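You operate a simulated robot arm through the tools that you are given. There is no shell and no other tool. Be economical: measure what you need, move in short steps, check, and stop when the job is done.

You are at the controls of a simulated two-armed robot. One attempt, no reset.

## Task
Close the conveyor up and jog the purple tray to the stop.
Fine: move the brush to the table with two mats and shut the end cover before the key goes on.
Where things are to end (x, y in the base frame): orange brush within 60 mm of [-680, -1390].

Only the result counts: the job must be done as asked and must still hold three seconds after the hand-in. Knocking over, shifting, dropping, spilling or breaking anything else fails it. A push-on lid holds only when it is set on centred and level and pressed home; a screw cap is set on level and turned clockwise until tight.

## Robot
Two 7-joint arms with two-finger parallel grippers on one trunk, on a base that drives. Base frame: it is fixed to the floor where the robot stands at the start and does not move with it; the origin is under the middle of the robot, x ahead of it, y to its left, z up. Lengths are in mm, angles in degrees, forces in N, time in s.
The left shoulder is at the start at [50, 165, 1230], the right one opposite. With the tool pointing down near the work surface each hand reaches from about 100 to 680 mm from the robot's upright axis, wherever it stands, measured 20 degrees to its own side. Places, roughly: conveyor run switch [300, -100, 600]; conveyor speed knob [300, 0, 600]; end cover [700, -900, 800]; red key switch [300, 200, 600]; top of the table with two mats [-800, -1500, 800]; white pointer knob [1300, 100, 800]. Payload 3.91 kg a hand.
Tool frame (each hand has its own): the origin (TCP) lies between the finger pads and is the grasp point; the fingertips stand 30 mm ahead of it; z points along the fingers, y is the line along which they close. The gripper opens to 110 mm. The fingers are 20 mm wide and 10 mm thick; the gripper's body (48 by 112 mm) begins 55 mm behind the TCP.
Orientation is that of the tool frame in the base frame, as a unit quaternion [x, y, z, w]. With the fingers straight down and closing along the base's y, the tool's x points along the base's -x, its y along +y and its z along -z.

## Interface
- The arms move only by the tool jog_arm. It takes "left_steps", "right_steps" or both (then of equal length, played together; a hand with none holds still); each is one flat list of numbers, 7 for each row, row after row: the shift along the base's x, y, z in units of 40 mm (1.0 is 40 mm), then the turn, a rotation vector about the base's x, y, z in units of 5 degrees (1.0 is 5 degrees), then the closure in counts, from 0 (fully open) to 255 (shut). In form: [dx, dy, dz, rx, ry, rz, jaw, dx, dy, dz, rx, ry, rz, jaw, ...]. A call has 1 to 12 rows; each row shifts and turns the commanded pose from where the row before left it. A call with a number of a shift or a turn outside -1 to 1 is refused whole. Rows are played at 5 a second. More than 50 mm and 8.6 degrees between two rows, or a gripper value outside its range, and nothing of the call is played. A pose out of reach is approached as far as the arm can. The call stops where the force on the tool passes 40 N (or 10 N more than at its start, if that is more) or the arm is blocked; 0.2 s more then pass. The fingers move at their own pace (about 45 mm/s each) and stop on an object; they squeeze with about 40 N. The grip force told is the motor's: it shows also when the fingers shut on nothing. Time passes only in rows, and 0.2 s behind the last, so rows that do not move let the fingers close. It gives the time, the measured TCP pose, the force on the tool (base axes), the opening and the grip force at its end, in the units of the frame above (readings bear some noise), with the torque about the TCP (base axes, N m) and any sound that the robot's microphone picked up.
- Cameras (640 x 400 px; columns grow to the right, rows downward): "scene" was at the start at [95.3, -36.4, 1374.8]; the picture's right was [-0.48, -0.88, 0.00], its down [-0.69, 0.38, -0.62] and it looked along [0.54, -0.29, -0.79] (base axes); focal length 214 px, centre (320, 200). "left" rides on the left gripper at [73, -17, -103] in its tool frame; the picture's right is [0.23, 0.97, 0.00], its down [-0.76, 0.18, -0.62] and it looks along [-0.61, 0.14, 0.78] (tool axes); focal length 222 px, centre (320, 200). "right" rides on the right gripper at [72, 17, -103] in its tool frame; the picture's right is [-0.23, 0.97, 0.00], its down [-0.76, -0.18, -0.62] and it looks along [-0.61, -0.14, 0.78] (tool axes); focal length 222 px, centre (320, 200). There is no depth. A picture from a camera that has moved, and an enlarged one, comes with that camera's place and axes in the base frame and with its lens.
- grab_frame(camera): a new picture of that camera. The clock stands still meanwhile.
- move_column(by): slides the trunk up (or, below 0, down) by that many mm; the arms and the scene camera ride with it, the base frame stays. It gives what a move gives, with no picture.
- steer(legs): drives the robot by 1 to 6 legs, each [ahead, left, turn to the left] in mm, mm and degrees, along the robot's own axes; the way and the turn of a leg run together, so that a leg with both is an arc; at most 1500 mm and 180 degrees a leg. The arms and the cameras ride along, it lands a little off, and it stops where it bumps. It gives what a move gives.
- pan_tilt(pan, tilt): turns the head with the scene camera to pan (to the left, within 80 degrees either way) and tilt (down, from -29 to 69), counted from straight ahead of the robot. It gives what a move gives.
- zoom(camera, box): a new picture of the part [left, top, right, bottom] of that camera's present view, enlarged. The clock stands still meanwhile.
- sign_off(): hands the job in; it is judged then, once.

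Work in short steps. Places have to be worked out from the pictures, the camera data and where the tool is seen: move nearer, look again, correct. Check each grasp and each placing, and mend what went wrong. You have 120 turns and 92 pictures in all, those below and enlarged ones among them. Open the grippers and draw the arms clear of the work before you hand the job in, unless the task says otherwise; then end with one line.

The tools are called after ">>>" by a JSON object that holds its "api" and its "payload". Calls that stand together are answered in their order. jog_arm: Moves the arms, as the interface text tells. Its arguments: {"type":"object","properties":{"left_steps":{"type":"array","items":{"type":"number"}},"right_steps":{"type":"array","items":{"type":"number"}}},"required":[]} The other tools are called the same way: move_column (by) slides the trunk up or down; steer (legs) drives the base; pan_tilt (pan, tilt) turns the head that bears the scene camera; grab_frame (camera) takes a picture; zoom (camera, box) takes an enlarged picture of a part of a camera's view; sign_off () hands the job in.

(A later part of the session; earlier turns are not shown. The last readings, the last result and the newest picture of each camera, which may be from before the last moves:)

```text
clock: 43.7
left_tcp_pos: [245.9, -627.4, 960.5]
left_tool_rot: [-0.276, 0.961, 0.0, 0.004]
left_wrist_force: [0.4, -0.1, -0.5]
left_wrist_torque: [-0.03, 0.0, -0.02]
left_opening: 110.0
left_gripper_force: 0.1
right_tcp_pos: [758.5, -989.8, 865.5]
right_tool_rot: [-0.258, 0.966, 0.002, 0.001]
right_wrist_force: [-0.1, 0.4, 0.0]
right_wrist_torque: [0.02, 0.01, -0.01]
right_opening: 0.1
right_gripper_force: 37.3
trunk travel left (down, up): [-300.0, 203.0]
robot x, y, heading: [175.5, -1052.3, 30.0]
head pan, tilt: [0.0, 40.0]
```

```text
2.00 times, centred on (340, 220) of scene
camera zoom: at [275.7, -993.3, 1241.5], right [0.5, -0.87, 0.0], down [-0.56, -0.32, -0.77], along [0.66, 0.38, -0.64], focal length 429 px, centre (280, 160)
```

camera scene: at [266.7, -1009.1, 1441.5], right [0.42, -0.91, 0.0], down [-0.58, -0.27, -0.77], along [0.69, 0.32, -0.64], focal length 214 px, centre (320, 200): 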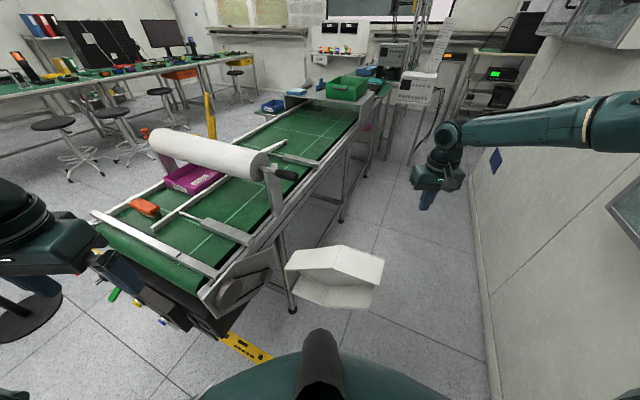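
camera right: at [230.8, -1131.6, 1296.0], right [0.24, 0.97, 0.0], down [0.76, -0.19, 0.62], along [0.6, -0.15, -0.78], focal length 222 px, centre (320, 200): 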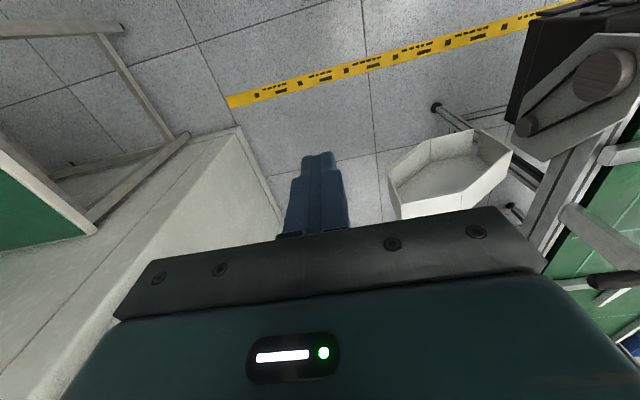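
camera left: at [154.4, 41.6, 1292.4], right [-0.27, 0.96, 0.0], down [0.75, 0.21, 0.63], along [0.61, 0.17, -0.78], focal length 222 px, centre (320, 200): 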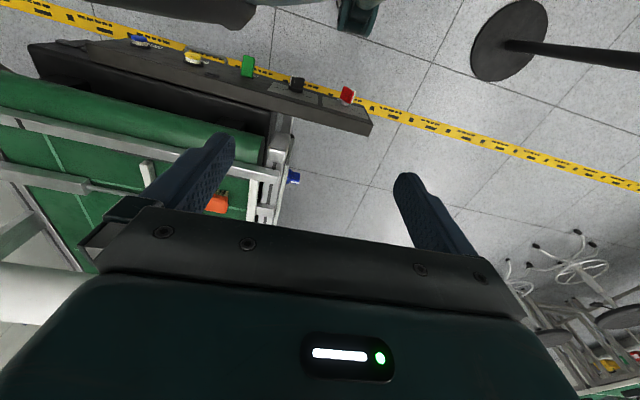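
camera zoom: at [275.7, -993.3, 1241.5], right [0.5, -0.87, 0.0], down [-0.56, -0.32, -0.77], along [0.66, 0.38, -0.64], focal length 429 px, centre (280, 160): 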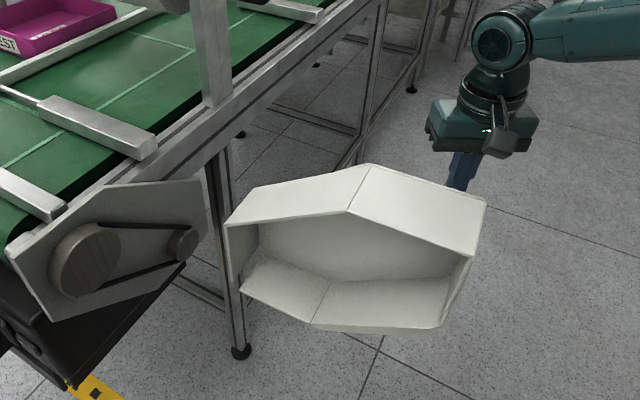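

Finger is behind the cover. I'll pull it along the hinge arc (radius ~272) for the first 30°.

>>> {"api": "jog_arm", "payload": {"right_steps": [-1, 0, 0, 0, 0, 0, 255, -0.88, 0, 0, 0, 0, 0, 255, -0.88, 0, 0, 0, 0, 0, 255, -0.9, 0.08, 0, 0, 0, 0, 255, -0.88, 0.18, 0, 0, 0, 0, 255, -0.8, 0.3, 0, 0, 0, 0, 255]}}

>>> {"api": "grab_frame", "payload": {"camera": "scene"}}

```text
clock: 45.1
left_tcp_pos: [245.7, -627.6, 961.3]
left_tool_rot: [-0.276, 0.961, 0.0, 0.004]
left_wrist_force: [0.2, -0.2, 0.8]
left_wrist_torque: [0.05, -0.01, 0.01]
left_opening: 109.8
left_gripper_force: 0.0
right_tcp_pos: [548.0, -970.0, 866.8]
right_tool_rot: [-0.258, 0.966, 0.003, 0.003]
right_wrist_force: [0.1, 0.7, 0.2]
right_wrist_torque: [0.0, 0.0, 0.03]
right_opening: 0.0
right_gripper_force: 37.7
trunk travel left (down, up): [-300.0, 203.0]
robot x, y, heading: [180.5, -1048.1, 29.9]
head pan, tilt: [0.0, 40.0]
```

```text
61 pictures are left
camera scene: at [275.6, -993.6, 1241.5], right [0.5, -0.87, 0.0], down [-0.56, -0.32, -0.77], along [0.66, 0.38, -0.64], focal length 214 px, centre (320, 200)
```

scene: 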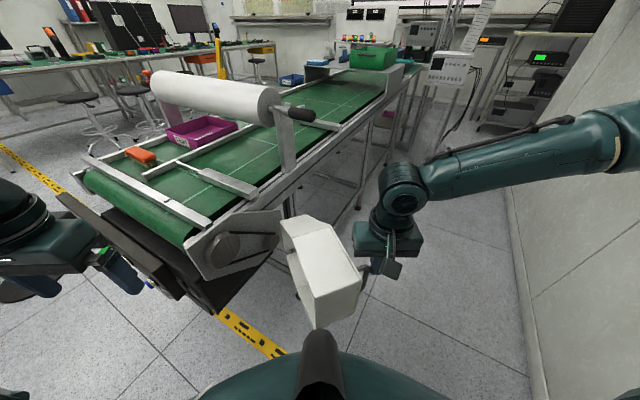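

The cover follows with no force. Continue the arc to about 60°.

>>> {"api": "jog_arm", "payload": {"right_steps": [-0.375, 0.175, 0, 0, 0, 0, 255, -0.5, 0.33, 0, 0, 0, 0, 255, -0.5, 0.33, 0, 0, 0, 0, 255, -0.44, 0.39, 0, 0, 0, 0, 255, -0.44, 0.39, 0, 0, 0, 0, 255, -0.375, 0.475, 0, 0, 0, 0, 255, -0.375, 0.475, 0, 0, 0, 0, 255]}}

>>> {"api": "grab_frame", "payload": {"camera": "scene"}}

```text
clock: 46.7
left_tcp_pos: [246.6, -625.6, 961.2]
left_tool_rot: [-0.276, 0.961, 0.001, 0.004]
left_wrist_force: [-0.4, -0.6, 0.6]
left_wrist_torque: [-0.03, 0.01, -0.03]
left_opening: 110.0
left_gripper_force: 0.1
right_tcp_pos: [488.4, -980.7, 903.4]
right_tool_rot: [-0.258, 0.966, 0.003, 0.003]
right_wrist_force: [-0.1, 0.4, -0.6]
right_wrist_torque: [0.03, 0.01, -0.01]
right_opening: 0.0
right_gripper_force: 37.8
right hand out of reach, approached as far as the arm can: row 1, 2, 3, 4, 5, 6, 7
trunk travel left (down, up): [-300.0, 203.0]
robot x, y, heading: [177.5, -1052.1, 29.7]
head pan, tilt: [0.0, 40.0]
```

```text
60 pictures are left
camera scene: at [275.7, -993.6, 1241.5], right [0.5, -0.87, 0.0], down [-0.56, -0.32, -0.77], along [0.66, 0.38, -0.64], focal length 214 px, centre (320, 200)
```

scene: 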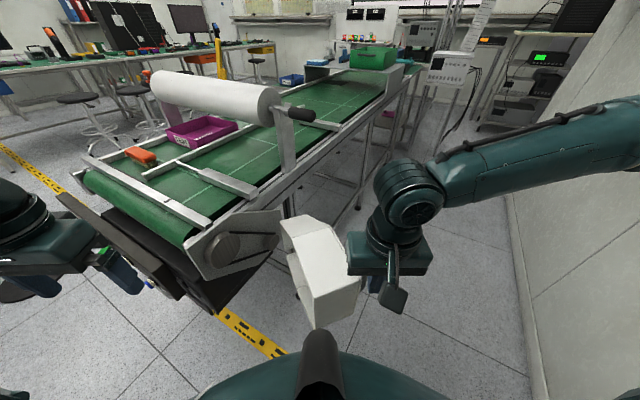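

The arm can't come further inward from here. I'll lift the hand clear, turn the robot to face +y, and continue pushing from the outside of the cover.

>>> {"api": "jog_arm", "payload": {"right_steps": [0.3, -0.8, 0.5, 0, 0, 0, 255, 0, -0.5, 0.8, 0, 0, 0, 255, 0, 0, 1, 0, 0, 0, 255, 0, 0, 1, 0, 0, 0, 255]}}

>>> {"api": "steer", "payload": {"legs": [[0, 0, 60], [-270, -120, 0]]}}

>>> {"api": "grab_frame", "payload": {"camera": "scene"}}

```text
clock: 47.7
left_tcp_pos: [246.5, -627.7, 960.9]
left_tool_rot: [-0.277, 0.961, 0.001, 0.005]
left_wrist_force: [-0.3, -0.6, -0.9]
left_wrist_torque: [-0.01, 0.02, 0.02]
left_opening: 109.7
left_gripper_force: 0.1
right_tcp_pos: [499.3, -1034.0, 1037.6]
right_tool_rot: [-0.257, 0.966, 0.003, 0.001]
right_wrist_force: [-0.2, 0.4, 0.6]
right_wrist_torque: [0.01, 0.02, 0.03]
right_opening: 0.0
right_gripper_force: 37.7
trunk travel left (down, up): [-300.0, 203.0]
robot x, y, heading: [179.6, -1049.3, 30.0]
head pan, tilt: [0.0, 40.0]
```

```text
clock: 52.4
left_tcp_pos: [-37.0, -1052.1, 960.9]
left_tool_rot: [0.718, -0.696, -0.002, -0.004]
left_wrist_force: [0.0, 0.0, -0.3]
left_wrist_torque: [0.01, 0.02, 0.01]
left_opening: 110.1
left_gripper_force: 0.0
right_tcp_pos: [442.4, -1039.3, 1038.5]
right_tool_rot: [-0.705, 0.709, 0.005, 0.001]
right_wrist_force: [-0.5, 0.5, 0.4]
right_wrist_torque: [0.03, 0.04, 0.0]
right_opening: 0.0
right_gripper_force: 37.6
trunk travel left (down, up): [-300.0, 203.0]
robot x, y, heading: [286.5, -1327.9, 89.6]
head pan, tilt: [0.0, 40.0]
```

```text
59 pictures are left
camera scene: at [293.5, -1212.4, 1241.6], right [1.0, -0.01, 0.0], down [-0.01, -0.64, -0.77], along [0.01, 0.77, -0.64], focal length 214 px, centre (320, 200)
```

scene: 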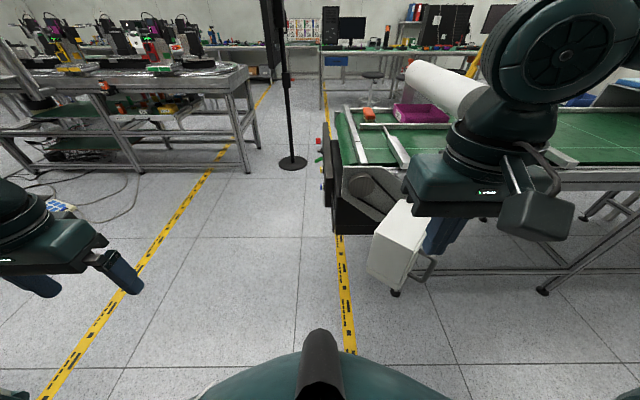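

Good position: the cover stands partly closed, with a handle on its outside. I'll take the hand to the outside of it and lower to z≈865.

>>> {"api": "jog_arm", "payload": {"right_steps": [1, 0.2, 0, 0, 0, 0, 255, 1, 0.2, 0, 0, 0, 0, 255, 1, 0.2, 0, 0, 0, 0, 255, 0.6, 0.2, -0.5, 0, 0, 0, 255, 0, 0, -1, 0, 0, 0, 255, 0, 0, -1, 0, 0, 0, 255, 0, 0, -1, 0, 0, 0, 255, 0, 0, -0.8, 0, 0, 0, 255]}}

>>> {"api": "zoom", "payload": {"camera": "scene", "box": [320, 140, 560, 300]}}

```text
clock: 54.1
left_tcp_pos: [-39.2, -1051.5, 961.9]
left_tool_rot: [0.718, -0.697, -0.002, -0.003]
left_wrist_force: [0.5, 0.4, -0.6]
left_wrist_torque: [0.0, -0.04, 0.02]
left_opening: 110.0
left_gripper_force: 0.1
right_tcp_pos: [586.4, -1005.3, 864.7]
right_tool_rot: [-0.705, 0.71, 0.004, 0.0]
right_wrist_force: [0.0, -0.7, -0.3]
right_wrist_torque: [-0.03, -0.01, 0.01]
right_opening: 0.1
right_gripper_force: 37.6
trunk travel left (down, up): [-300.0, 203.0]
robot x, y, heading: [289.3, -1328.7, 89.5]
head pan, tilt: [0.0, 40.0]
```

```text
2.50 times, centred on (440, 220) of scene
camera zoom: at [293.4, -1211.9, 1241.5], right [1.0, -0.01, 0.0], down [-0.01, -0.64, -0.77], along [0.01, 0.77, -0.64], focal length 536 px, centre (20, 150)
```

zoom: 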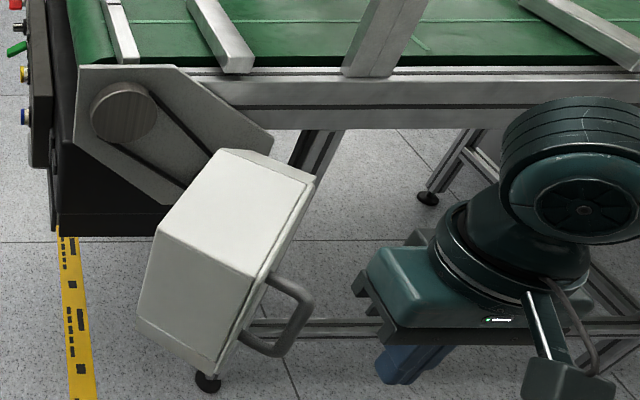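

Finger is outside. I'll push at radius ~190 (clear of the handle) along the arc to ~70°.

>>> {"api": "jog_arm", "payload": {"right_steps": [0, 1, 0, 0, 0, 0, 255, 0, 1, 0, 0, 0, 0, 255, -0.15, 0.75, 0, 0, 0, 0, 255, -0.425, 0.25, 0, 0, 0, 0, 255, -0.425, 0.25, 0, 0, 0, 0, 255, -0.33, 0.28, 0, 0, 0, 0, 255, -0.33, 0.28, 0, 0, 0, 0, 255, -0.26, 0.33, 0, 0, 0, 0, 255, -0.26, 0.33, 0, 0, 0, 0, 255, -0.2, 0.36, 0, 0, 0, 0, 255, -0.2, 0.36, 0, 0, 0, 0, 255]}}

>>> {"api": "zoom", "payload": {"camera": "scene", "box": [280, 140, 520, 300]}}

```text
clock: 56.5
left_tcp_pos: [-37.9, -1051.6, 960.8]
left_tool_rot: [0.717, -0.697, -0.003, -0.004]
left_wrist_force: [0.7, 0.5, -0.3]
left_wrist_torque: [0.03, -0.02, 0.02]
left_opening: 109.9
left_gripper_force: 0.0
right_tcp_pos: [496.5, -816.0, 876.2]
right_tool_rot: [-0.705, 0.71, 0.004, 0.0]
right_wrist_force: [-0.6, -1.2, -0.3]
right_wrist_torque: [0.02, 0.0, 0.0]
right_opening: 0.0
right_gripper_force: 37.3
right hand out of reach, approached as far as the arm can: row 10, 11
trunk travel left (down, up): [-300.0, 203.0]
robot x, y, heading: [293.0, -1324.7, 89.4]
head pan, tilt: [0.0, 40.0]
```

```text
2.50 times, centred on (400, 220) of scene
camera zoom: at [293.3, -1212.0, 1241.5], right [1.0, -0.01, 0.0], down [-0.01, -0.64, -0.77], along [0.01, 0.77, -0.64], focal length 536 px, centre (120, 150)
```

zoom: 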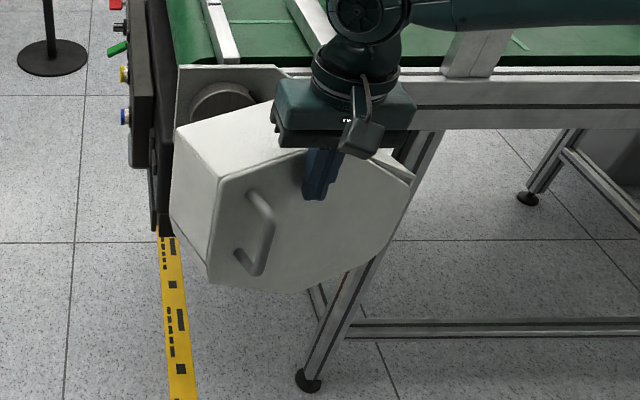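

Reach limit; I'll drive 50 mm ahead (pushing gently), then finish with the arm under force watch.

>>> {"api": "steer", "payload": {"legs": [[50, 0, 0]]}}

>>> {"api": "jog_arm", "payload": {"right_steps": [0, 0, 0, 0, 0, 0, 255, 0, 0.3, 0, 0, 0, 0, 255, 0, 0.3, 0, 0, 0, 0, 255]}}

```text
clock: 57.5
left_tcp_pos: [-37.4, -1002.8, 961.8]
left_tool_rot: [0.717, -0.697, -0.001, -0.003]
left_wrist_force: [-0.2, -0.5, 0.1]
left_wrist_torque: [0.0, 0.01, 0.0]
left_opening: 109.9
left_gripper_force: 0.0
right_tcp_pos: [498.5, -767.7, 875.9]
right_tool_rot: [-0.704, 0.71, 0.005, 0.001]
right_wrist_force: [0.9, 0.4, 0.6]
right_wrist_torque: [-0.03, -0.03, 0.01]
right_opening: 0.0
right_gripper_force: 37.6
trunk travel left (down, up): [-300.0, 203.0]
robot x, y, heading: [291.5, -1279.9, 89.6]
head pan, tilt: [0.0, 40.0]
```

```text
clock: 58.3
left_tcp_pos: [-37.3, -1002.9, 961.4]
left_tool_rot: [0.717, -0.697, -0.002, -0.004]
left_wrist_force: [0.4, -0.1, 0.3]
left_wrist_torque: [-0.06, 0.02, -0.02]
left_opening: 109.9
left_gripper_force: 0.1
right_tcp_pos: [508.0, -754.5, 881.8]
right_tool_rot: [-0.704, 0.711, 0.005, 0.001]
right_wrist_force: [0.6, -0.7, -0.6]
right_wrist_torque: [0.02, 0.04, -0.01]
right_opening: 0.0
right_gripper_force: 38.1
right hand out of reach, approached as far as the arm can: row 2, 3
trunk travel left (down, up): [-300.0, 203.0]
robot x, y, heading: [287.2, -1275.7, 89.6]
head pan, tilt: [0.0, 40.0]
```

Pull the hand back a little, drive 80 closer, then push again at z≈865.

>>> {"api": "jog_arm", "payload": {"right_steps": [-0.3, -1, -0.4, 0, 0, 0, 255, -0.3, -1, 0, 0, 0, 0, 255]}}

>>> {"api": "steer", "payload": {"legs": [[80, 0, 0]]}}

>>> {"api": "jog_arm", "payload": {"right_steps": [0, 0.5, 0, 0, 0, 0, 255, 0, 0.4, 0, 0, 0, 0, 255, 0, 0.3, 0, 0, 0, 0, 255, 0, 0.3, 0, 0, 0, 0, 255, 0, 0.2, 0, 0, 0, 0, 255, 0, 0.2, 0, 0, 0, 0, 255]}}

>>> {"api": "zoom", "payload": {"camera": "scene", "box": [280, 140, 520, 300]}}

```text
clock: 58.9
left_tcp_pos: [-37.8, -1004.8, 961.2]
left_tool_rot: [0.717, -0.697, -0.002, -0.004]
left_wrist_force: [0.7, 1.0, 0.2]
left_wrist_torque: [0.0, 0.03, 0.01]
left_opening: 110.1
left_gripper_force: 0.1
right_tcp_pos: [486.2, -836.3, 864.0]
right_tool_rot: [-0.704, 0.71, 0.004, 0.001]
right_wrist_force: [-0.1, 0.8, -0.1]
right_wrist_torque: [0.02, 0.01, 0.01]
right_opening: 0.1
right_gripper_force: 37.8
trunk travel left (down, up): [-300.0, 203.0]
robot x, y, heading: [289.6, -1275.8, 89.6]
head pan, tilt: [0.0, 40.0]
```

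```text
clock: 59.9
left_tcp_pos: [-37.1, -922.2, 960.7]
left_tool_rot: [0.718, -0.696, -0.001, -0.003]
left_wrist_force: [0.5, -0.2, 0.3]
left_wrist_torque: [-0.01, -0.01, -0.05]
left_opening: 110.0
left_gripper_force: 0.0
right_tcp_pos: [487.4, -755.5, 864.3]
right_tool_rot: [-0.704, 0.71, 0.004, 0.0]
right_wrist_force: [-0.2, -0.4, 0.1]
right_wrist_torque: [0.0, -0.03, 0.01]
right_opening: 0.0
right_gripper_force: 37.4
trunk travel left (down, up): [-300.0, 203.0]
robot x, y, heading: [293.3, -1196.8, 89.4]
head pan, tilt: [0.0, 40.0]
```

```text
clock: 60.6
left_tcp_pos: [-34.9, -925.9, 962.1]
left_tool_rot: [0.716, -0.698, -0.003, -0.005]
left_wrist_force: [0.3, -0.8, 0.1]
left_wrist_torque: [0.03, -0.03, 0.0]
left_opening: 109.7
left_gripper_force: 0.1
right_tcp_pos: [485.7, -728.1, 862.0]
right_tool_rot: [-0.706, 0.708, -0.008, -0.007]
right_wrist_force: [-0.2, -17.0, 5.5]
right_wrist_torque: [0.64, -0.07, 0.07]
right_opening: 0.3
right_gripper_force: 37.5
trunk travel left (down, up): [-300.0, 203.0]
robot x, y, heading: [296.6, -1198.9, 89.5]
head pan, tilt: [0.0, 40.0]
stopped in row 3 (right hand): the force on the tool passed its limit at 48 N (the readings are from after the stop); the commanded pose is now the measured one
```

```text
2.50 times, centred on (400, 220) of scene
camera zoom: at [294.4, -1085.9, 1241.8], right [1.0, -0.01, 0.0], down [-0.01, -0.64, -0.77], along [0.01, 0.77, -0.64], focal length 536 px, centre (120, 150)
```

zoom: 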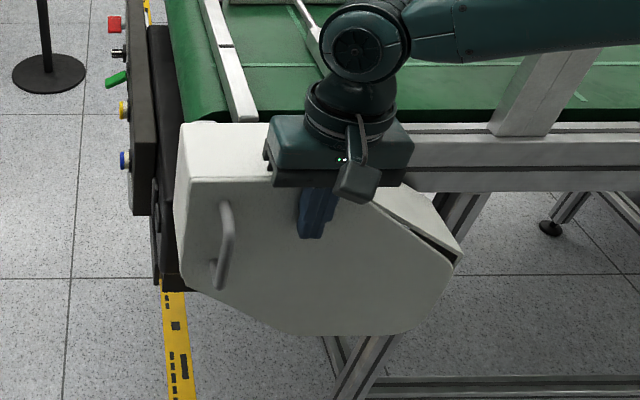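

Hard stop at y≈−728, as predicted for closed. I'll withdraw the hand and look at the seam.

>>> {"api": "jog_arm", "payload": {"right_steps": [0, -0.5, 0, 0, 0, 0, 255, 0.1, -1, 0, 0, 0, 0, 255, 0.3, -1, 0.5, 0, 0, 0, 255, 0, -1, 0.5, 0, 0, 0, 255, 1, -0.5, 0.5, 0, 0, 0, 255, 1, 0, 0.5, 0, 0, 0, 255]}}

>>> {"api": "zoom", "payload": {"camera": "scene", "box": [300, 130, 500, 270]}}

```text
clock: 62.0
left_tcp_pos: [-35.8, -923.3, 961.1]
left_tool_rot: [0.717, -0.697, -0.002, -0.004]
left_wrist_force: [-0.7, -0.1, -0.4]
left_wrist_torque: [-0.02, 0.03, -0.02]
left_opening: 110.1
left_gripper_force: 0.0
right_tcp_pos: [582.8, -884.3, 942.0]
right_tool_rot: [-0.705, 0.709, -0.004, -0.007]
right_wrist_force: [-0.4, -0.1, -0.3]
right_wrist_torque: [-0.01, -0.01, 0.03]
right_opening: 0.0
right_gripper_force: 38.0
trunk travel left (down, up): [-300.0, 203.0]
robot x, y, heading: [298.3, -1200.4, 89.4]
head pan, tilt: [0.0, 40.0]
```

```text
2.86 times, centred on (400, 200) of scene
camera zoom: at [294.9, -1084.4, 1241.5], right [1.0, -0.01, 0.0], down [-0.01, -0.64, -0.77], along [0.01, 0.77, -0.64], focal length 613 px, centre (91, 200)
```

zoom: 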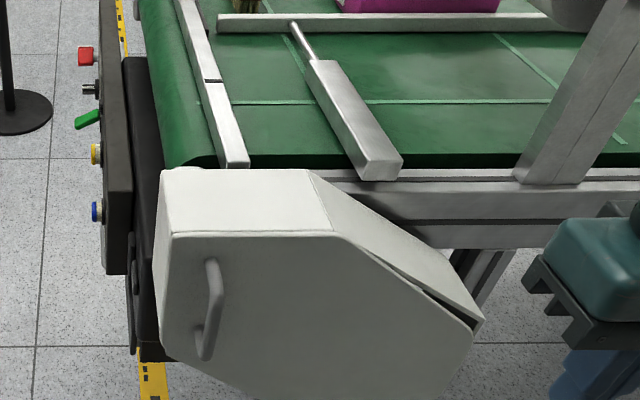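

The cover sits flush. Next the brush, at about (560,−150,855). I'll drive back to the front of the conveyor in stages.

>>> {"api": "steer", "payload": {"legs": [[0, 380, 0], [0, 0, -90], [0, 1200, 0]]}}

>>> {"api": "pan_tilt", "payload": {"pan": -15, "tilt": 45}}

>>> {"api": "grab_frame", "payload": {"camera": "scene"}}

```text
clock: 80.1
left_tcp_pos: [193.3, 338.1, 960.4]
left_tool_rot: [-0.015, 1.0, -0.001, 0.004]
left_wrist_force: [0.5, -0.3, 0.1]
left_wrist_torque: [0.0, -0.01, 0.01]
left_opening: 110.2
left_gripper_force: 0.1
right_tcp_pos: [234.7, -281.2, 942.4]
right_tool_rot: [0.002, 1.0, 0.001, -0.007]
right_wrist_force: [-0.1, -0.5, 0.4]
right_wrist_torque: [0.03, 0.0, 0.02]
right_opening: 0.0
right_gripper_force: 37.4
trunk travel left (down, up): [-300.0, 203.0]
robot x, y, heading: [-75.6, 6.0, -0.2]
head pan, tilt: [0.0, 40.0]
```

```text
clock: 80.9
left_tcp_pos: [194.8, 337.7, 961.8]
left_tool_rot: [-0.014, 1.0, 0.0, 0.005]
left_wrist_force: [0.5, 0.6, 0.2]
left_wrist_torque: [0.0, -0.01, 0.01]
left_opening: 110.2
left_gripper_force: 0.0
right_tcp_pos: [233.7, -281.2, 941.9]
right_tool_rot: [0.001, 1.0, 0.001, -0.007]
right_wrist_force: [0.4, 0.4, 0.3]
right_wrist_torque: [0.0, 0.0, 0.0]
right_opening: 0.0
right_gripper_force: 37.9
trunk travel left (down, up): [-300.0, 203.0]
robot x, y, heading: [-79.2, 5.7, -0.5]
head pan, tilt: [-15.0, 45.0]
```

```text
54 pictures are left
camera scene: at [27.8, -15.0, 1234.3], right [-0.26, -0.96, 0.0], down [-0.68, 0.19, -0.71], along [0.68, -0.19, -0.71], focal length 214 px, centre (320, 200)
```

scene: 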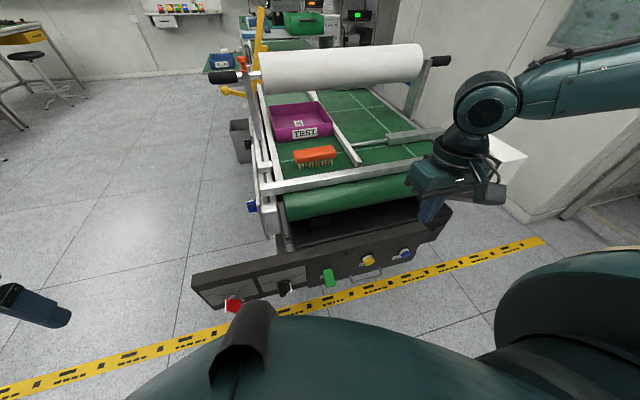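

Triangulated brush near (545,−145), top ~z 890. I'll drive 85 mm ahead, open the right gripper and turn it 90° so the fingers close along x, moving above the brush.

>>> {"api": "steer", "payload": {"legs": [[85, 0, 0.3]]}}

>>> {"api": "jog_arm", "payload": {"right_steps": [0.3, 0.2, 0.5, 0, 0, 1, 0, 0.3, 0.2, 0.5, 0, 0, 1, 0, 0.3, 0.2, 0.5, 0, 0, 1, 0, 0.3, 0.2, 0.3, 0, 0, 1, 0, 0.3, 0.2, 0, 0, 0, 1, 0, 0.3, 0.2, 0, 0, 0, 1, 0, 0.3, 0.2, 0, 0, 0, 1, 0, 0.3, 0.2, 0, 0, 0, 1, 0, 0.3, 0.2, 0, 0, 0, 1, 0]}}

```text
clock: 82.0
left_tcp_pos: [277.6, 338.5, 961.3]
left_tool_rot: [-0.017, 1.0, 0.0, 0.004]
left_wrist_force: [0.1, 0.4, 0.6]
left_wrist_torque: [-0.01, 0.0, -0.02]
left_opening: 110.3
left_gripper_force: 0.1
right_tcp_pos: [322.1, -279.6, 942.8]
right_tool_rot: [-0.001, 1.0, 0.001, -0.007]
right_wrist_force: [-0.1, -0.3, -0.3]
right_wrist_torque: [-0.04, -0.01, 0.01]
right_opening: 0.0
right_gripper_force: 38.0
trunk travel left (down, up): [-300.0, 203.0]
robot x, y, heading: [5.2, 6.0, -0.1]
head pan, tilt: [-15.0, 45.0]
```

```text
clock: 84.0
left_tcp_pos: [277.2, 339.4, 960.7]
left_tool_rot: [-0.018, 1.0, 0.0, 0.004]
left_wrist_force: [0.9, 1.3, 0.1]
left_wrist_torque: [0.01, 0.01, -0.01]
left_opening: 109.8
left_gripper_force: 0.1
right_tcp_pos: [428.7, -207.5, 1014.2]
right_tool_rot: [-0.384, 0.923, -0.002, -0.007]
right_wrist_force: [-0.5, 0.1, -0.6]
right_wrist_torque: [0.0, 0.01, 0.0]
right_opening: 110.1
right_gripper_force: 0.0
trunk travel left (down, up): [-300.0, 203.0]
robot x, y, heading: [3.4, 6.8, -0.1]
head pan, tilt: [-15.0, 45.0]
```

>>> {"api": "jog_arm", "payload": {"right_steps": [0.2, 0.15, 0, 0, 0, 1, 0, 0.2, 0.15, 0, 0, 0, 1, 0, 0.2, 0.15, 0, 0, 0, 1, 0, 0.2, 0.15, 0, 0, 0, 1, 0, 0.2, 0.15, 0, 0, 0, 1, 0, 0.2, 0.15, 0, 0, 0, 1, 0, 0.2, 0.15, 0, 0, 0, 1, 0, 0.2, 0.15, 0, 0, 0, 1, 0, 0.2, 0.15, 0, 0, 0, 1, 0]}}

>>> {"api": "grab_frame", "payload": {"camera": "right"}}

>>> {"api": "grab_frame", "payload": {"camera": "scene"}}

```text
clock: 86.0
left_tcp_pos: [278.4, 338.5, 960.8]
left_tool_rot: [-0.018, 1.0, -0.001, 0.003]
left_wrist_force: [-0.9, 1.0, 0.7]
left_wrist_torque: [0.0, 0.01, -0.01]
left_opening: 110.1
left_gripper_force: 0.1
right_tcp_pos: [499.3, -153.2, 1014.1]
right_tool_rot: [0.708, -0.706, 0.005, 0.006]
right_wrist_force: [-0.2, 0.7, 1.2]
right_wrist_torque: [0.04, 0.0, 0.01]
right_opening: 109.6
right_gripper_force: 0.1
trunk travel left (down, up): [-300.0, 203.0]
robot x, y, heading: [5.1, 5.1, 0.0]
head pan, tilt: [-15.0, 45.0]
```

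```text
53 pictures are left
camera right: at [482.6, -224.2, 1117.7], right [-0.97, 0.22, 0.0], down [0.18, 0.77, 0.61], along [0.14, 0.6, -0.79], focal length 222 px, centre (320, 200)
```

right: 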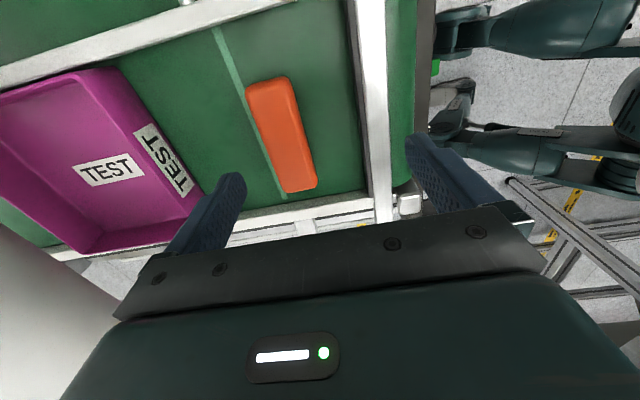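

```text
52 pictures are left
camera scene: at [112.8, -15.1, 1234.2], right [-0.26, -0.97, 0.0], down [-0.68, 0.18, -0.71], along [0.68, -0.18, -0.71], focal length 214 px, centre (320, 200)
```

scene: 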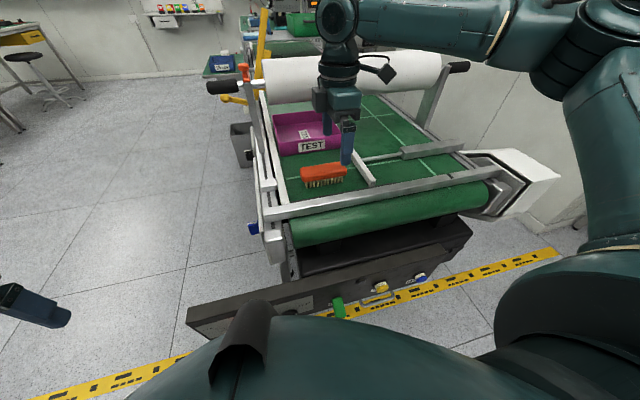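

Brush handle: centre ≈(545,−135), top ≈z 875, long axis along y. Position over it, partly close to ~80 mm and descend.

>>> {"api": "jog_arm", "payload": {"right_steps": [0.6, 0.25, -0.6, 0, 0, 0, 70, 0.55, 0.2, -0.6, 0, 0, 0, 70, 0, 0, -0.8, 0, 0, 0, 70, 0, 0, -0.6, 0, 0, 0, 70, 0, 0, -0.3, 0, 0, 0, 70]}}

>>> {"api": "grab_frame", "payload": {"camera": "right"}}

>>> {"api": "zoom", "payload": {"camera": "scene", "box": [240, 80, 440, 220]}}

```text
clock: 87.0
left_tcp_pos: [277.6, 339.3, 960.9]
left_tool_rot: [-0.017, 1.0, -0.002, 0.005]
left_wrist_force: [0.1, 0.3, -0.5]
left_wrist_torque: [0.0, 0.03, 0.01]
left_opening: 109.8
left_gripper_force: 0.0
right_tcp_pos: [517.3, -169.9, 934.1]
right_tool_rot: [0.707, -0.707, 0.012, -0.011]
right_wrist_force: [0.4, -1.3, 16.8]
right_wrist_torque: [-0.02, -0.63, 0.0]
right_opening: 79.9
right_gripper_force: 0.6
right hand out of reach, approached as far as the arm can: row 1, 2, 3, 4
trunk travel left (down, up): [-300.0, 203.0]
robot x, y, heading: [4.7, 7.7, -0.0]
head pan, tilt: [-15.0, 45.0]
stopped in row 4 (right hand): the force on the tool passed its limit at 52 N (the readings are from after the stop); the commanded pose is now the measured one
```

```text
51 pictures are left
camera right: at [495.9, -242.9, 1037.0], right [-0.97, 0.23, -0.03], down [0.16, 0.76, 0.63], along [0.17, 0.61, -0.78], focal length 222 px, centre (320, 200)
```

right: 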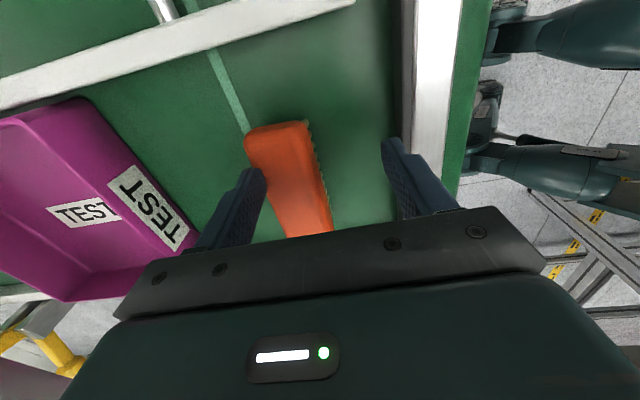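

```text
2.86 times, centred on (340, 150) of scene
camera zoom: at [112.7, -15.1, 1234.4], right [-0.26, -0.97, 0.0], down [-0.68, 0.18, -0.71], along [0.68, -0.18, -0.71], focal length 613 px, centre (263, 343)
```

zoom: 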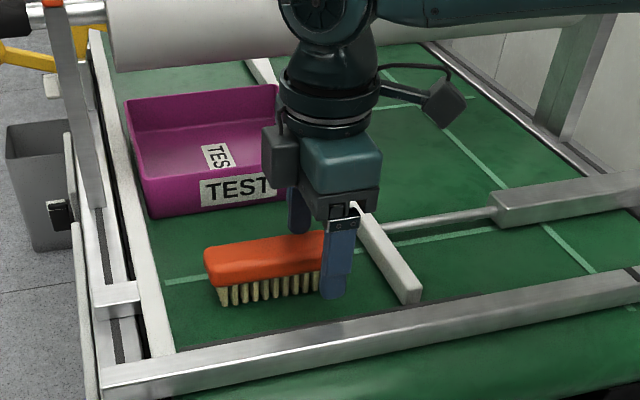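

The far finger landed on the brush's rear edge because the reach fell short by ~28 mm. I'll lift, then shift the base left and slightly ahead so the brush lies on the arm's good side.

>>> {"api": "jog_arm", "payload": {"right_steps": [0, 0, 0.5, 0, 0, 0, 70, 0, 0, 1, 0, 0, 0, 70]}}

>>> {"api": "steer", "payload": {"legs": [[20, 70, 0]]}}

>>> {"api": "jog_arm", "payload": {"right_steps": [0, -0.7, 0, 0, 0, 0, 70, 0, -0.2, 0, 0, 0, 0, 70, 0.2, 0, 0, 0, 0, 0, 70]}}

```text
clock: 87.5
left_tcp_pos: [277.0, 337.6, 961.8]
left_tool_rot: [-0.017, 1.0, 0.0, 0.004]
left_wrist_force: [0.0, -0.1, -0.1]
left_wrist_torque: [0.04, -0.02, -0.03]
left_opening: 110.0
left_gripper_force: 0.0
right_tcp_pos: [514.4, -172.2, 991.1]
right_tool_rot: [0.707, -0.707, 0.011, -0.007]
right_wrist_force: [-0.7, 0.4, -0.3]
right_wrist_torque: [0.0, 0.01, 0.0]
right_opening: 79.7
right_gripper_force: 0.1
trunk travel left (down, up): [-300.0, 203.0]
robot x, y, heading: [8.0, 9.8, -0.1]
head pan, tilt: [-15.0, 45.0]
```

```text
clock: 88.8
left_tcp_pos: [297.4, 409.1, 961.3]
left_tool_rot: [-0.016, 1.0, 0.0, 0.004]
left_wrist_force: [-0.9, -0.9, 0.6]
left_wrist_torque: [0.0, -0.02, 0.03]
left_opening: 110.2
left_gripper_force: 0.0
right_tcp_pos: [535.9, -102.1, 991.4]
right_tool_rot: [-0.707, 0.708, -0.012, 0.007]
right_wrist_force: [-0.3, 0.8, 0.6]
right_wrist_torque: [0.0, -0.02, 0.03]
right_opening: 79.9
right_gripper_force: 0.1
trunk travel left (down, up): [-300.0, 203.0]
robot x, y, heading: [26.5, 82.4, -0.3]
head pan, tilt: [-15.0, 45.0]
```

```text
clock: 89.6
left_tcp_pos: [297.4, 409.5, 961.0]
left_tool_rot: [-0.017, 1.0, -0.001, 0.004]
left_wrist_force: [-0.2, 0.5, -0.4]
left_wrist_torque: [-0.03, 0.03, 0.04]
left_opening: 110.1
left_gripper_force: 0.1
right_tcp_pos: [543.0, -138.0, 991.1]
right_tool_rot: [0.707, -0.707, 0.01, -0.007]
right_wrist_force: [0.6, 0.2, 0.0]
right_wrist_torque: [-0.01, 0.0, 0.0]
right_opening: 80.0
right_gripper_force: 0.1
trunk travel left (down, up): [-300.0, 203.0]
robot x, y, heading: [24.1, 75.6, -0.2]
head pan, tilt: [-15.0, 45.0]
```

Reached (543,−138,991). Check the alignment from the wrist camera before going down.

>>> {"api": "jog_arm", "payload": {"right_steps": [0, 0, -0.8, 0, 0, 0, 50, 0, 0, -0.3, 0, 0, 0, 50]}}

>>> {"api": "grab_frame", "payload": {"camera": "right"}}

>>> {"api": "zoom", "payload": {"camera": "scene", "box": [240, 80, 440, 220]}}

```text
clock: 90.2
left_tcp_pos: [297.2, 408.5, 961.3]
left_tool_rot: [-0.016, 1.0, 0.0, 0.005]
left_wrist_force: [-0.3, -1.3, 0.1]
left_wrist_torque: [-0.02, 0.03, 0.01]
left_opening: 110.0
left_gripper_force: 0.1
right_tcp_pos: [543.0, -137.0, 946.2]
right_tool_rot: [-0.707, 0.707, -0.01, 0.007]
right_wrist_force: [0.1, 0.2, 0.7]
right_wrist_torque: [-0.01, -0.01, -0.02]
right_opening: 88.2
right_gripper_force: 0.1
trunk travel left (down, up): [-300.0, 203.0]
robot x, y, heading: [25.3, 74.0, -0.3]
head pan, tilt: [-15.0, 45.0]
```

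```text
49 pictures are left
camera right: at [523.4, -209.6, 1049.8], right [-0.97, 0.23, -0.03], down [0.16, 0.77, 0.62], along [0.16, 0.6, -0.78], focal length 222 px, centre (320, 200)
```

right: 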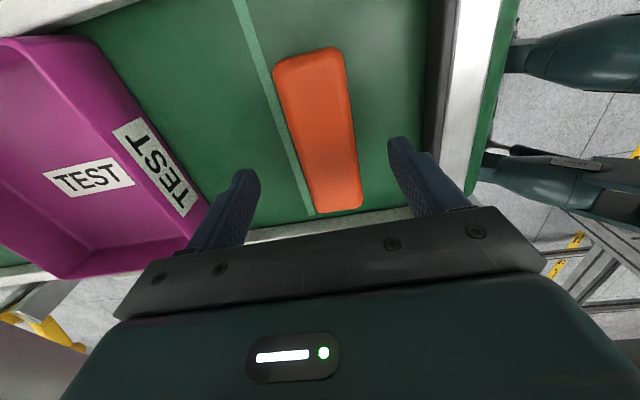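

```text
2.86 times, centred on (340, 150) of scene
camera zoom: at [132.4, 55.3, 1234.2], right [-0.26, -0.97, 0.0], down [-0.68, 0.18, -0.71], along [0.68, -0.18, -0.71], focal length 613 px, centre (263, 343)
```

zoom: 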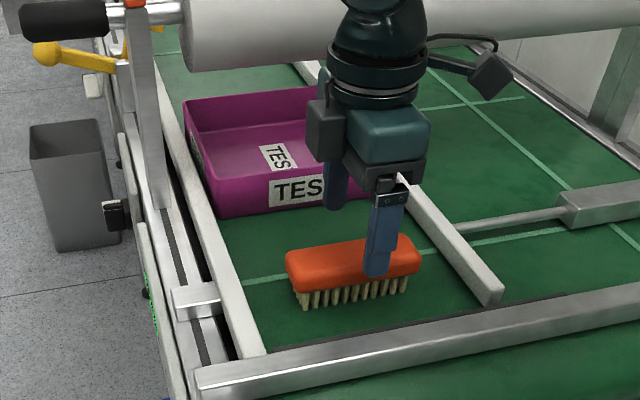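

Well aligned; brush centre ≈(541,−150). Descend to z≈882 and close.

>>> {"api": "jog_arm", "payload": {"right_steps": [0, -0.3, -0.5, 0, 0, 0, 50, 0, 0, -0.5, 0, 0, 0, 50, 0, 0, -0.4, 0, 0, 0, 50, 0, 0, -0.3, 0, 0, 0, 50]}}

>>> {"api": "jog_arm", "payload": {"right_steps": [0, 0, 0, 0, 0, 0, 255, 0, 0, 0, 0, 0, 0, 255, 0, 0, 0, 0, 0, 0, 255, 0, 0, 0, 0, 0, 0, 255, 0, 0, 0, 0, 0, 0, 255]}}

>>> {"api": "zoom", "payload": {"camera": "scene", "box": [240, 80, 440, 220]}}

```text
clock: 91.2
left_tcp_pos: [296.5, 408.3, 961.4]
left_tool_rot: [-0.016, 1.0, -0.002, 0.004]
left_wrist_force: [1.1, 0.0, 0.5]
left_wrist_torque: [0.0, 0.0, 0.0]
left_opening: 109.9
left_gripper_force: 0.1
right_tcp_pos: [544.4, -150.6, 892.6]
right_tool_rot: [-0.707, 0.707, -0.014, 0.013]
right_wrist_force: [-6.6, -2.4, 18.2]
right_wrist_torque: [0.04, 1.15, 0.19]
right_opening: 91.8
right_gripper_force: 4.0
trunk travel left (down, up): [-300.0, 203.0]
robot x, y, heading: [23.7, 79.3, -0.1]
head pan, tilt: [-15.0, 45.0]
stopped in row 4 (right hand): the force on the tool passed its limit at 50 N (the readings are from after the stop); the commanded pose is now the measured one
```

```text
clock: 92.4
left_tcp_pos: [295.0, 409.2, 962.0]
left_tool_rot: [-0.016, 1.0, -0.001, 0.006]
left_wrist_force: [0.1, 0.4, 0.4]
left_wrist_torque: [0.04, 0.03, 0.02]
left_opening: 110.0
left_gripper_force: 0.0
right_tcp_pos: [543.7, -149.0, 891.4]
right_tool_rot: [0.707, -0.707, 0.017, -0.013]
right_wrist_force: [-16.8, 2.1, 21.4]
right_wrist_torque: [0.14, 1.12, 0.12]
right_opening: 43.5
right_gripper_force: 40.3
trunk travel left (down, up): [-300.0, 203.0]
robot x, y, heading: [25.2, 77.1, -0.0]
head pan, tilt: [-15.0, 45.0]
```

```text
2.86 times, centred on (340, 150) of scene
camera zoom: at [129.3, 56.0, 1234.6], right [-0.26, -0.96, 0.0], down [-0.68, 0.18, -0.71], along [0.68, -0.19, -0.7], focal length 613 px, centre (263, 343)
```

zoom: 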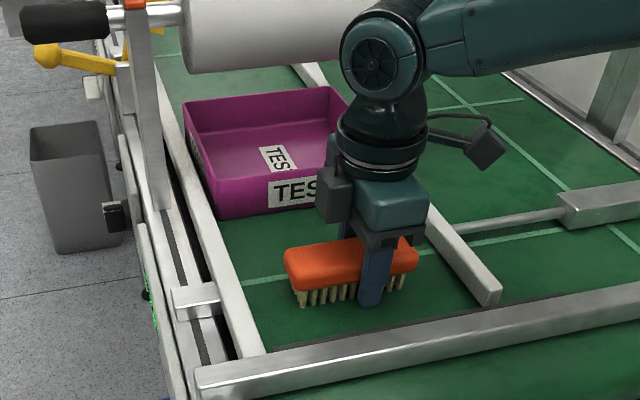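

Gripped (43.5 mm, 40 N). Lift straight up.

>>> {"api": "jog_arm", "payload": {"right_steps": [0, 0, 0.3, 0, 0, 0, 255, 0, 0, 0.7, 0, 0, 0, 255, 0, 0, 1, 0, 0, 0, 255, 0, 0, 1, 0, 0, 0, 255]}}

>>> {"api": "zoom", "payload": {"camera": "scene", "box": [220, 40, 460, 220]}}

```text
clock: 93.4
left_tcp_pos: [297.2, 406.8, 960.5]
left_tool_rot: [-0.018, 1.0, -0.001, 0.004]
left_wrist_force: [0.0, 0.4, 0.2]
left_wrist_torque: [0.01, 0.01, 0.02]
left_opening: 110.1
left_gripper_force: 0.0
right_tcp_pos: [543.8, -149.5, 1008.7]
right_tool_rot: [-0.706, 0.708, -0.014, 0.011]
right_wrist_force: [-0.1, 0.2, -0.2]
right_wrist_torque: [0.02, 0.06, -0.01]
right_opening: 0.0
right_gripper_force: 38.2
trunk travel left (down, up): [-300.0, 203.0]
robot x, y, heading: [23.6, 74.7, -0.2]
head pan, tilt: [-15.0, 45.0]
```

```text
2.22 times, centred on (340, 130) of scene
camera zoom: at [132.2, 55.2, 1234.2], right [-0.26, -0.96, 0.0], down [-0.68, 0.19, -0.71], along [0.68, -0.19, -0.71], focal length 477 px, centre (276, 356)
```

zoom: 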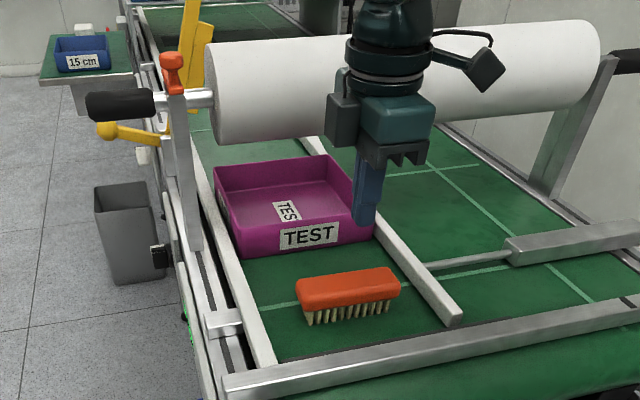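

It slipped off; the brush stayed standing on the belt. I'll look from the wrist camera to re-measure it.

>>> {"api": "jog_arm", "payload": {"right_steps": [0, 0, 0, 0, 0, 0, 0, 0, 0, 0, 0, 0, 0, 0, 0, 0, 0, 0, 0, 0, 0, 0, 0, 0, 0, 0, 0, 0, 0, 0, 0, 0, 0, 0, 0]}}

>>> {"api": "grab_frame", "payload": {"camera": "right"}}

```text
clock: 94.6
left_tcp_pos: [297.8, 410.2, 960.7]
left_tool_rot: [-0.016, 1.0, 0.0, 0.004]
left_wrist_force: [0.3, -1.3, 0.1]
left_wrist_torque: [0.01, 0.0, -0.01]
left_opening: 109.9
left_gripper_force: 0.1
right_tcp_pos: [545.6, -151.2, 1009.9]
right_tool_rot: [-0.706, 0.707, -0.014, 0.011]
right_wrist_force: [-0.8, 0.1, 0.2]
right_wrist_torque: [-0.02, 0.0, -0.04]
right_opening: 104.5
right_gripper_force: 0.0
trunk travel left (down, up): [-300.0, 203.0]
robot x, y, heading: [22.2, 74.6, -0.3]
head pan, tilt: [-15.0, 45.0]
```

```text
45 pictures are left
camera right: at [523.8, -222.0, 1112.1], right [-0.97, 0.23, -0.04], down [0.16, 0.76, 0.63], along [0.17, 0.6, -0.78], focal length 222 px, centre (320, 200)
```

right: 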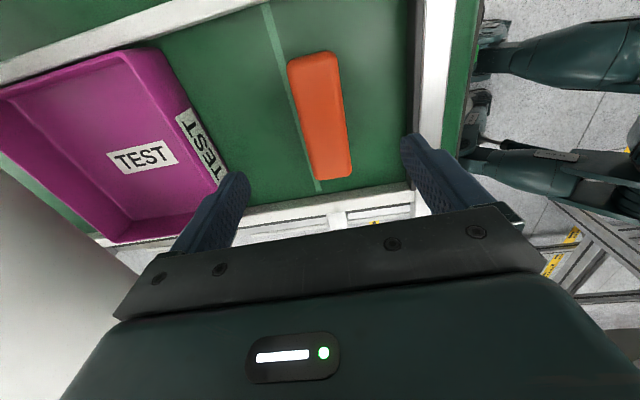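

I'll zoom closely on the brush to see its height and shape.

>>> {"api": "zoom", "payload": {"camera": "scene", "box": [320, 140, 420, 210]}}

>>> {"api": "zoom", "payload": {"camera": "right", "box": [220, 20, 460, 200]}}

```text
5.71 times, centred on (370, 175) of scene
camera zoom: at [132.4, 55.1, 1234.2], right [-0.26, -0.96, 0.0], down [-0.68, 0.19, -0.71], along [0.68, -0.19, -0.71], focal length 1226 px, centre (34, 343)
```

zoom: 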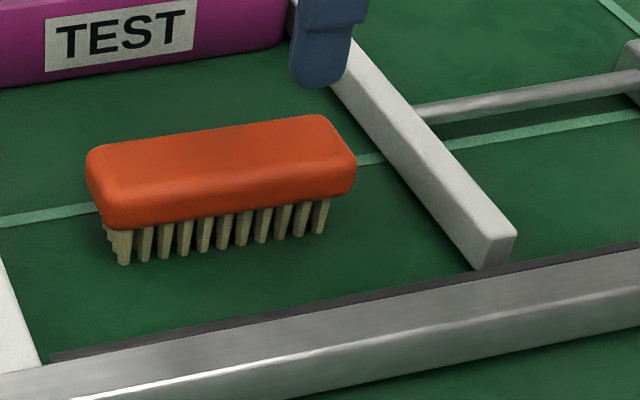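

```text
2.22 times, centred on (340, 110) of right
camera zoom: at [523.8, -222.0, 1112.1], right [-0.97, 0.23, -0.04], down [0.16, 0.76, 0.63], along [0.17, 0.6, -0.78], focal length 494 px, centre (276, 400)
```

zoom: 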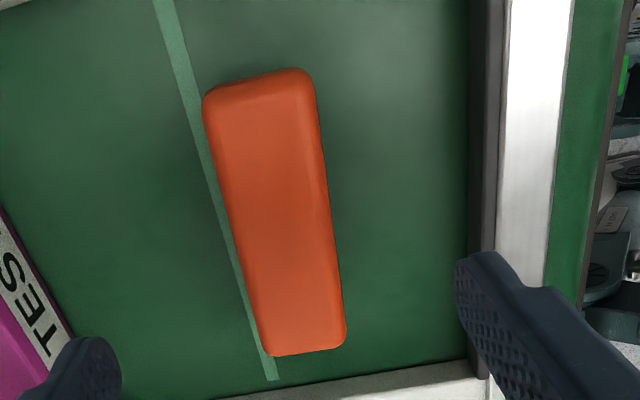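

Brush: centre ≈(547,−147), top ≈z 900, belt ≈z 855, yawed ~4°. I'll level the tool (2° tilt), match yaw, descend to TCP z≈896 and grip again.

>>> {"api": "jog_arm", "payload": {"right_steps": [0, 0, -0.3, 0, 0.4, -0.8, 60, 0, 0, -0.8, 0, 0, 0, 60, 0, 0, -0.8, 0, 0, 0, 60, 0, 0, -0.6, 0, 0, 0, 60, 0, 0, -0.35, 0, 0, 0, 60, 0, 0, 0, 0, 0, 0, 60]}}

>>> {"api": "jog_arm", "payload": {"right_steps": [0, 0, 0, 0, 0, 0, 255, 0, 0, 0, 0, 0, 0, 255, 0, 0, 0, 0, 0, 0, 255, 0, 0, 0, 0, 0, 0, 255, 0, 0, 0, 0, 0, 0, 255, 0, 0, 0, 0, 0, 0, 255, 0, 0, 0, 0, 0, 0, 255]}}

>>> {"api": "zoom", "payload": {"camera": "scene", "box": [300, 120, 440, 220]}}

```text
clock: 96.0
left_tcp_pos: [297.1, 409.0, 960.6]
left_tool_rot: [-0.017, 1.0, 0.0, 0.004]
left_wrist_force: [0.4, 0.0, -0.3]
left_wrist_torque: [0.01, -0.01, -0.01]
left_opening: 109.9
left_gripper_force: 0.2
right_tcp_pos: [543.7, -149.7, 894.2]
right_tool_rot: [-0.681, 0.732, -0.003, 0.0]
right_wrist_force: [0.0, 0.5, -0.2]
right_wrist_torque: [-0.04, 0.0, -0.01]
right_opening: 84.1
right_gripper_force: 0.1
trunk travel left (down, up): [-300.0, 203.0]
robot x, y, heading: [21.8, 76.6, 0.0]
head pan, tilt: [-15.0, 45.0]
```

```text
clock: 97.6
left_tcp_pos: [298.0, 408.6, 961.0]
left_tool_rot: [-0.016, 1.0, -0.002, 0.004]
left_wrist_force: [0.3, -0.1, -0.1]
left_wrist_torque: [-0.02, 0.02, -0.02]
left_opening: 109.9
left_gripper_force: 0.1
right_tcp_pos: [544.6, -149.9, 895.6]
right_tool_rot: [-0.682, 0.731, -0.002, -0.002]
right_wrist_force: [0.2, 0.3, 1.8]
right_wrist_torque: [-0.03, 0.0, 0.02]
right_opening: 43.5
right_gripper_force: 40.3
trunk travel left (down, up): [-300.0, 203.0]
robot x, y, heading: [25.4, 78.0, -0.3]
head pan, tilt: [-15.0, 45.0]
```

```text
4.00 times, centred on (370, 170) of scene
camera zoom: at [132.3, 55.1, 1234.3], right [-0.26, -0.96, 0.0], down [-0.68, 0.19, -0.71], along [0.68, -0.19, -0.71], focal length 858 px, centre (120, 320)
```

zoom: 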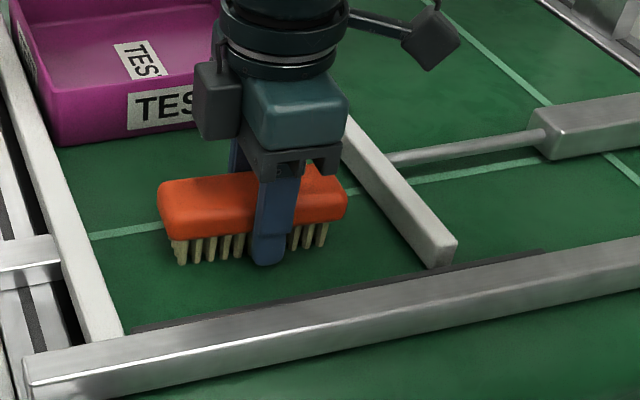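

Clean grip now with no side force. Lift slowly and check.

>>> {"api": "jog_arm", "payload": {"right_steps": [0, 0, 0.2, 0, 0, 0, 255, 0, 0, 0.3, 0, 0, 0, 255, 0, 0, 0.3, 0, 0, 0, 255, 0, 0, 0.3, 0, 0, 0, 255]}}

```text
clock: 98.6
left_tcp_pos: [297.7, 409.0, 961.7]
left_tool_rot: [-0.017, 1.0, 0.0, 0.005]
left_wrist_force: [0.2, 0.5, 0.5]
left_wrist_torque: [0.02, 0.02, 0.01]
left_opening: 109.9
left_gripper_force: 0.0
right_tcp_pos: [544.0, -150.1, 938.7]
right_tool_rot: [-0.682, 0.731, -0.003, -0.001]
right_wrist_force: [-0.6, 0.5, -0.7]
right_wrist_torque: [0.02, 0.01, -0.02]
right_opening: 43.5
right_gripper_force: 40.3
trunk travel left (down, up): [-300.0, 203.0]
robot x, y, heading: [26.4, 74.3, -0.0]
head pan, tilt: [-15.0, 45.0]
```

>>> {"api": "jog_arm", "payload": {"right_steps": [0, 0, 0.4, 0, 0, 0, 255, 0, 0, 0.4, 0, 0, 0, 255, 0, 0, 0.4, 0, 0, 0, 255, 0, 0, 0.4, 0, 0, 0, 255, -0.4, 0, 0.2, 0, 0, 0, 255, -0.5, 0, 0, 0, 0, 0, 255, -0.5, 0, 0, 0, 0, 0, 255, -0.5, 0, 0, 0, 0, 0, 255]}}

>>> {"api": "grab_frame", "payload": {"camera": "scene"}}

```text
clock: 100.4
left_tcp_pos: [297.4, 407.0, 961.1]
left_tool_rot: [-0.017, 1.0, -0.001, 0.004]
left_wrist_force: [-0.2, 0.1, 0.1]
left_wrist_torque: [-0.02, -0.01, -0.03]
left_opening: 110.1
left_gripper_force: 0.0
right_tcp_pos: [467.6, -152.1, 1010.3]
right_tool_rot: [-0.681, 0.732, -0.002, -0.001]
right_wrist_force: [-0.1, 0.5, -0.8]
right_wrist_torque: [-0.02, 0.01, -0.01]
right_opening: 43.0
right_gripper_force: 39.9
trunk travel left (down, up): [-300.0, 203.0]
robot x, y, heading: [22.2, 75.9, -0.4]
head pan, tilt: [-15.0, 45.0]
```

```text
41 pictures are left
camera scene: at [132.2, 55.0, 1234.3], right [-0.26, -0.96, 0.0], down [-0.68, 0.19, -0.71], along [0.68, -0.19, -0.71], focal length 214 px, centre (320, 200)
```

scene: 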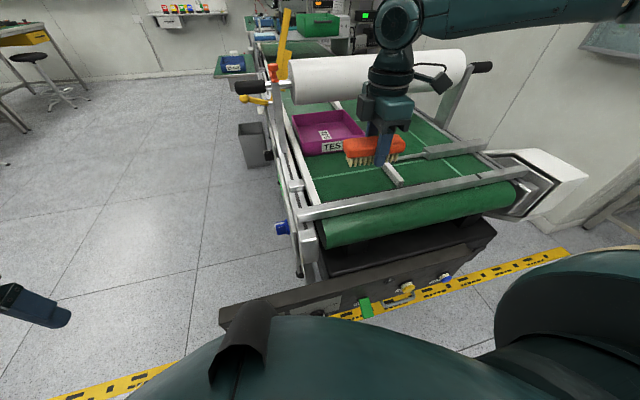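

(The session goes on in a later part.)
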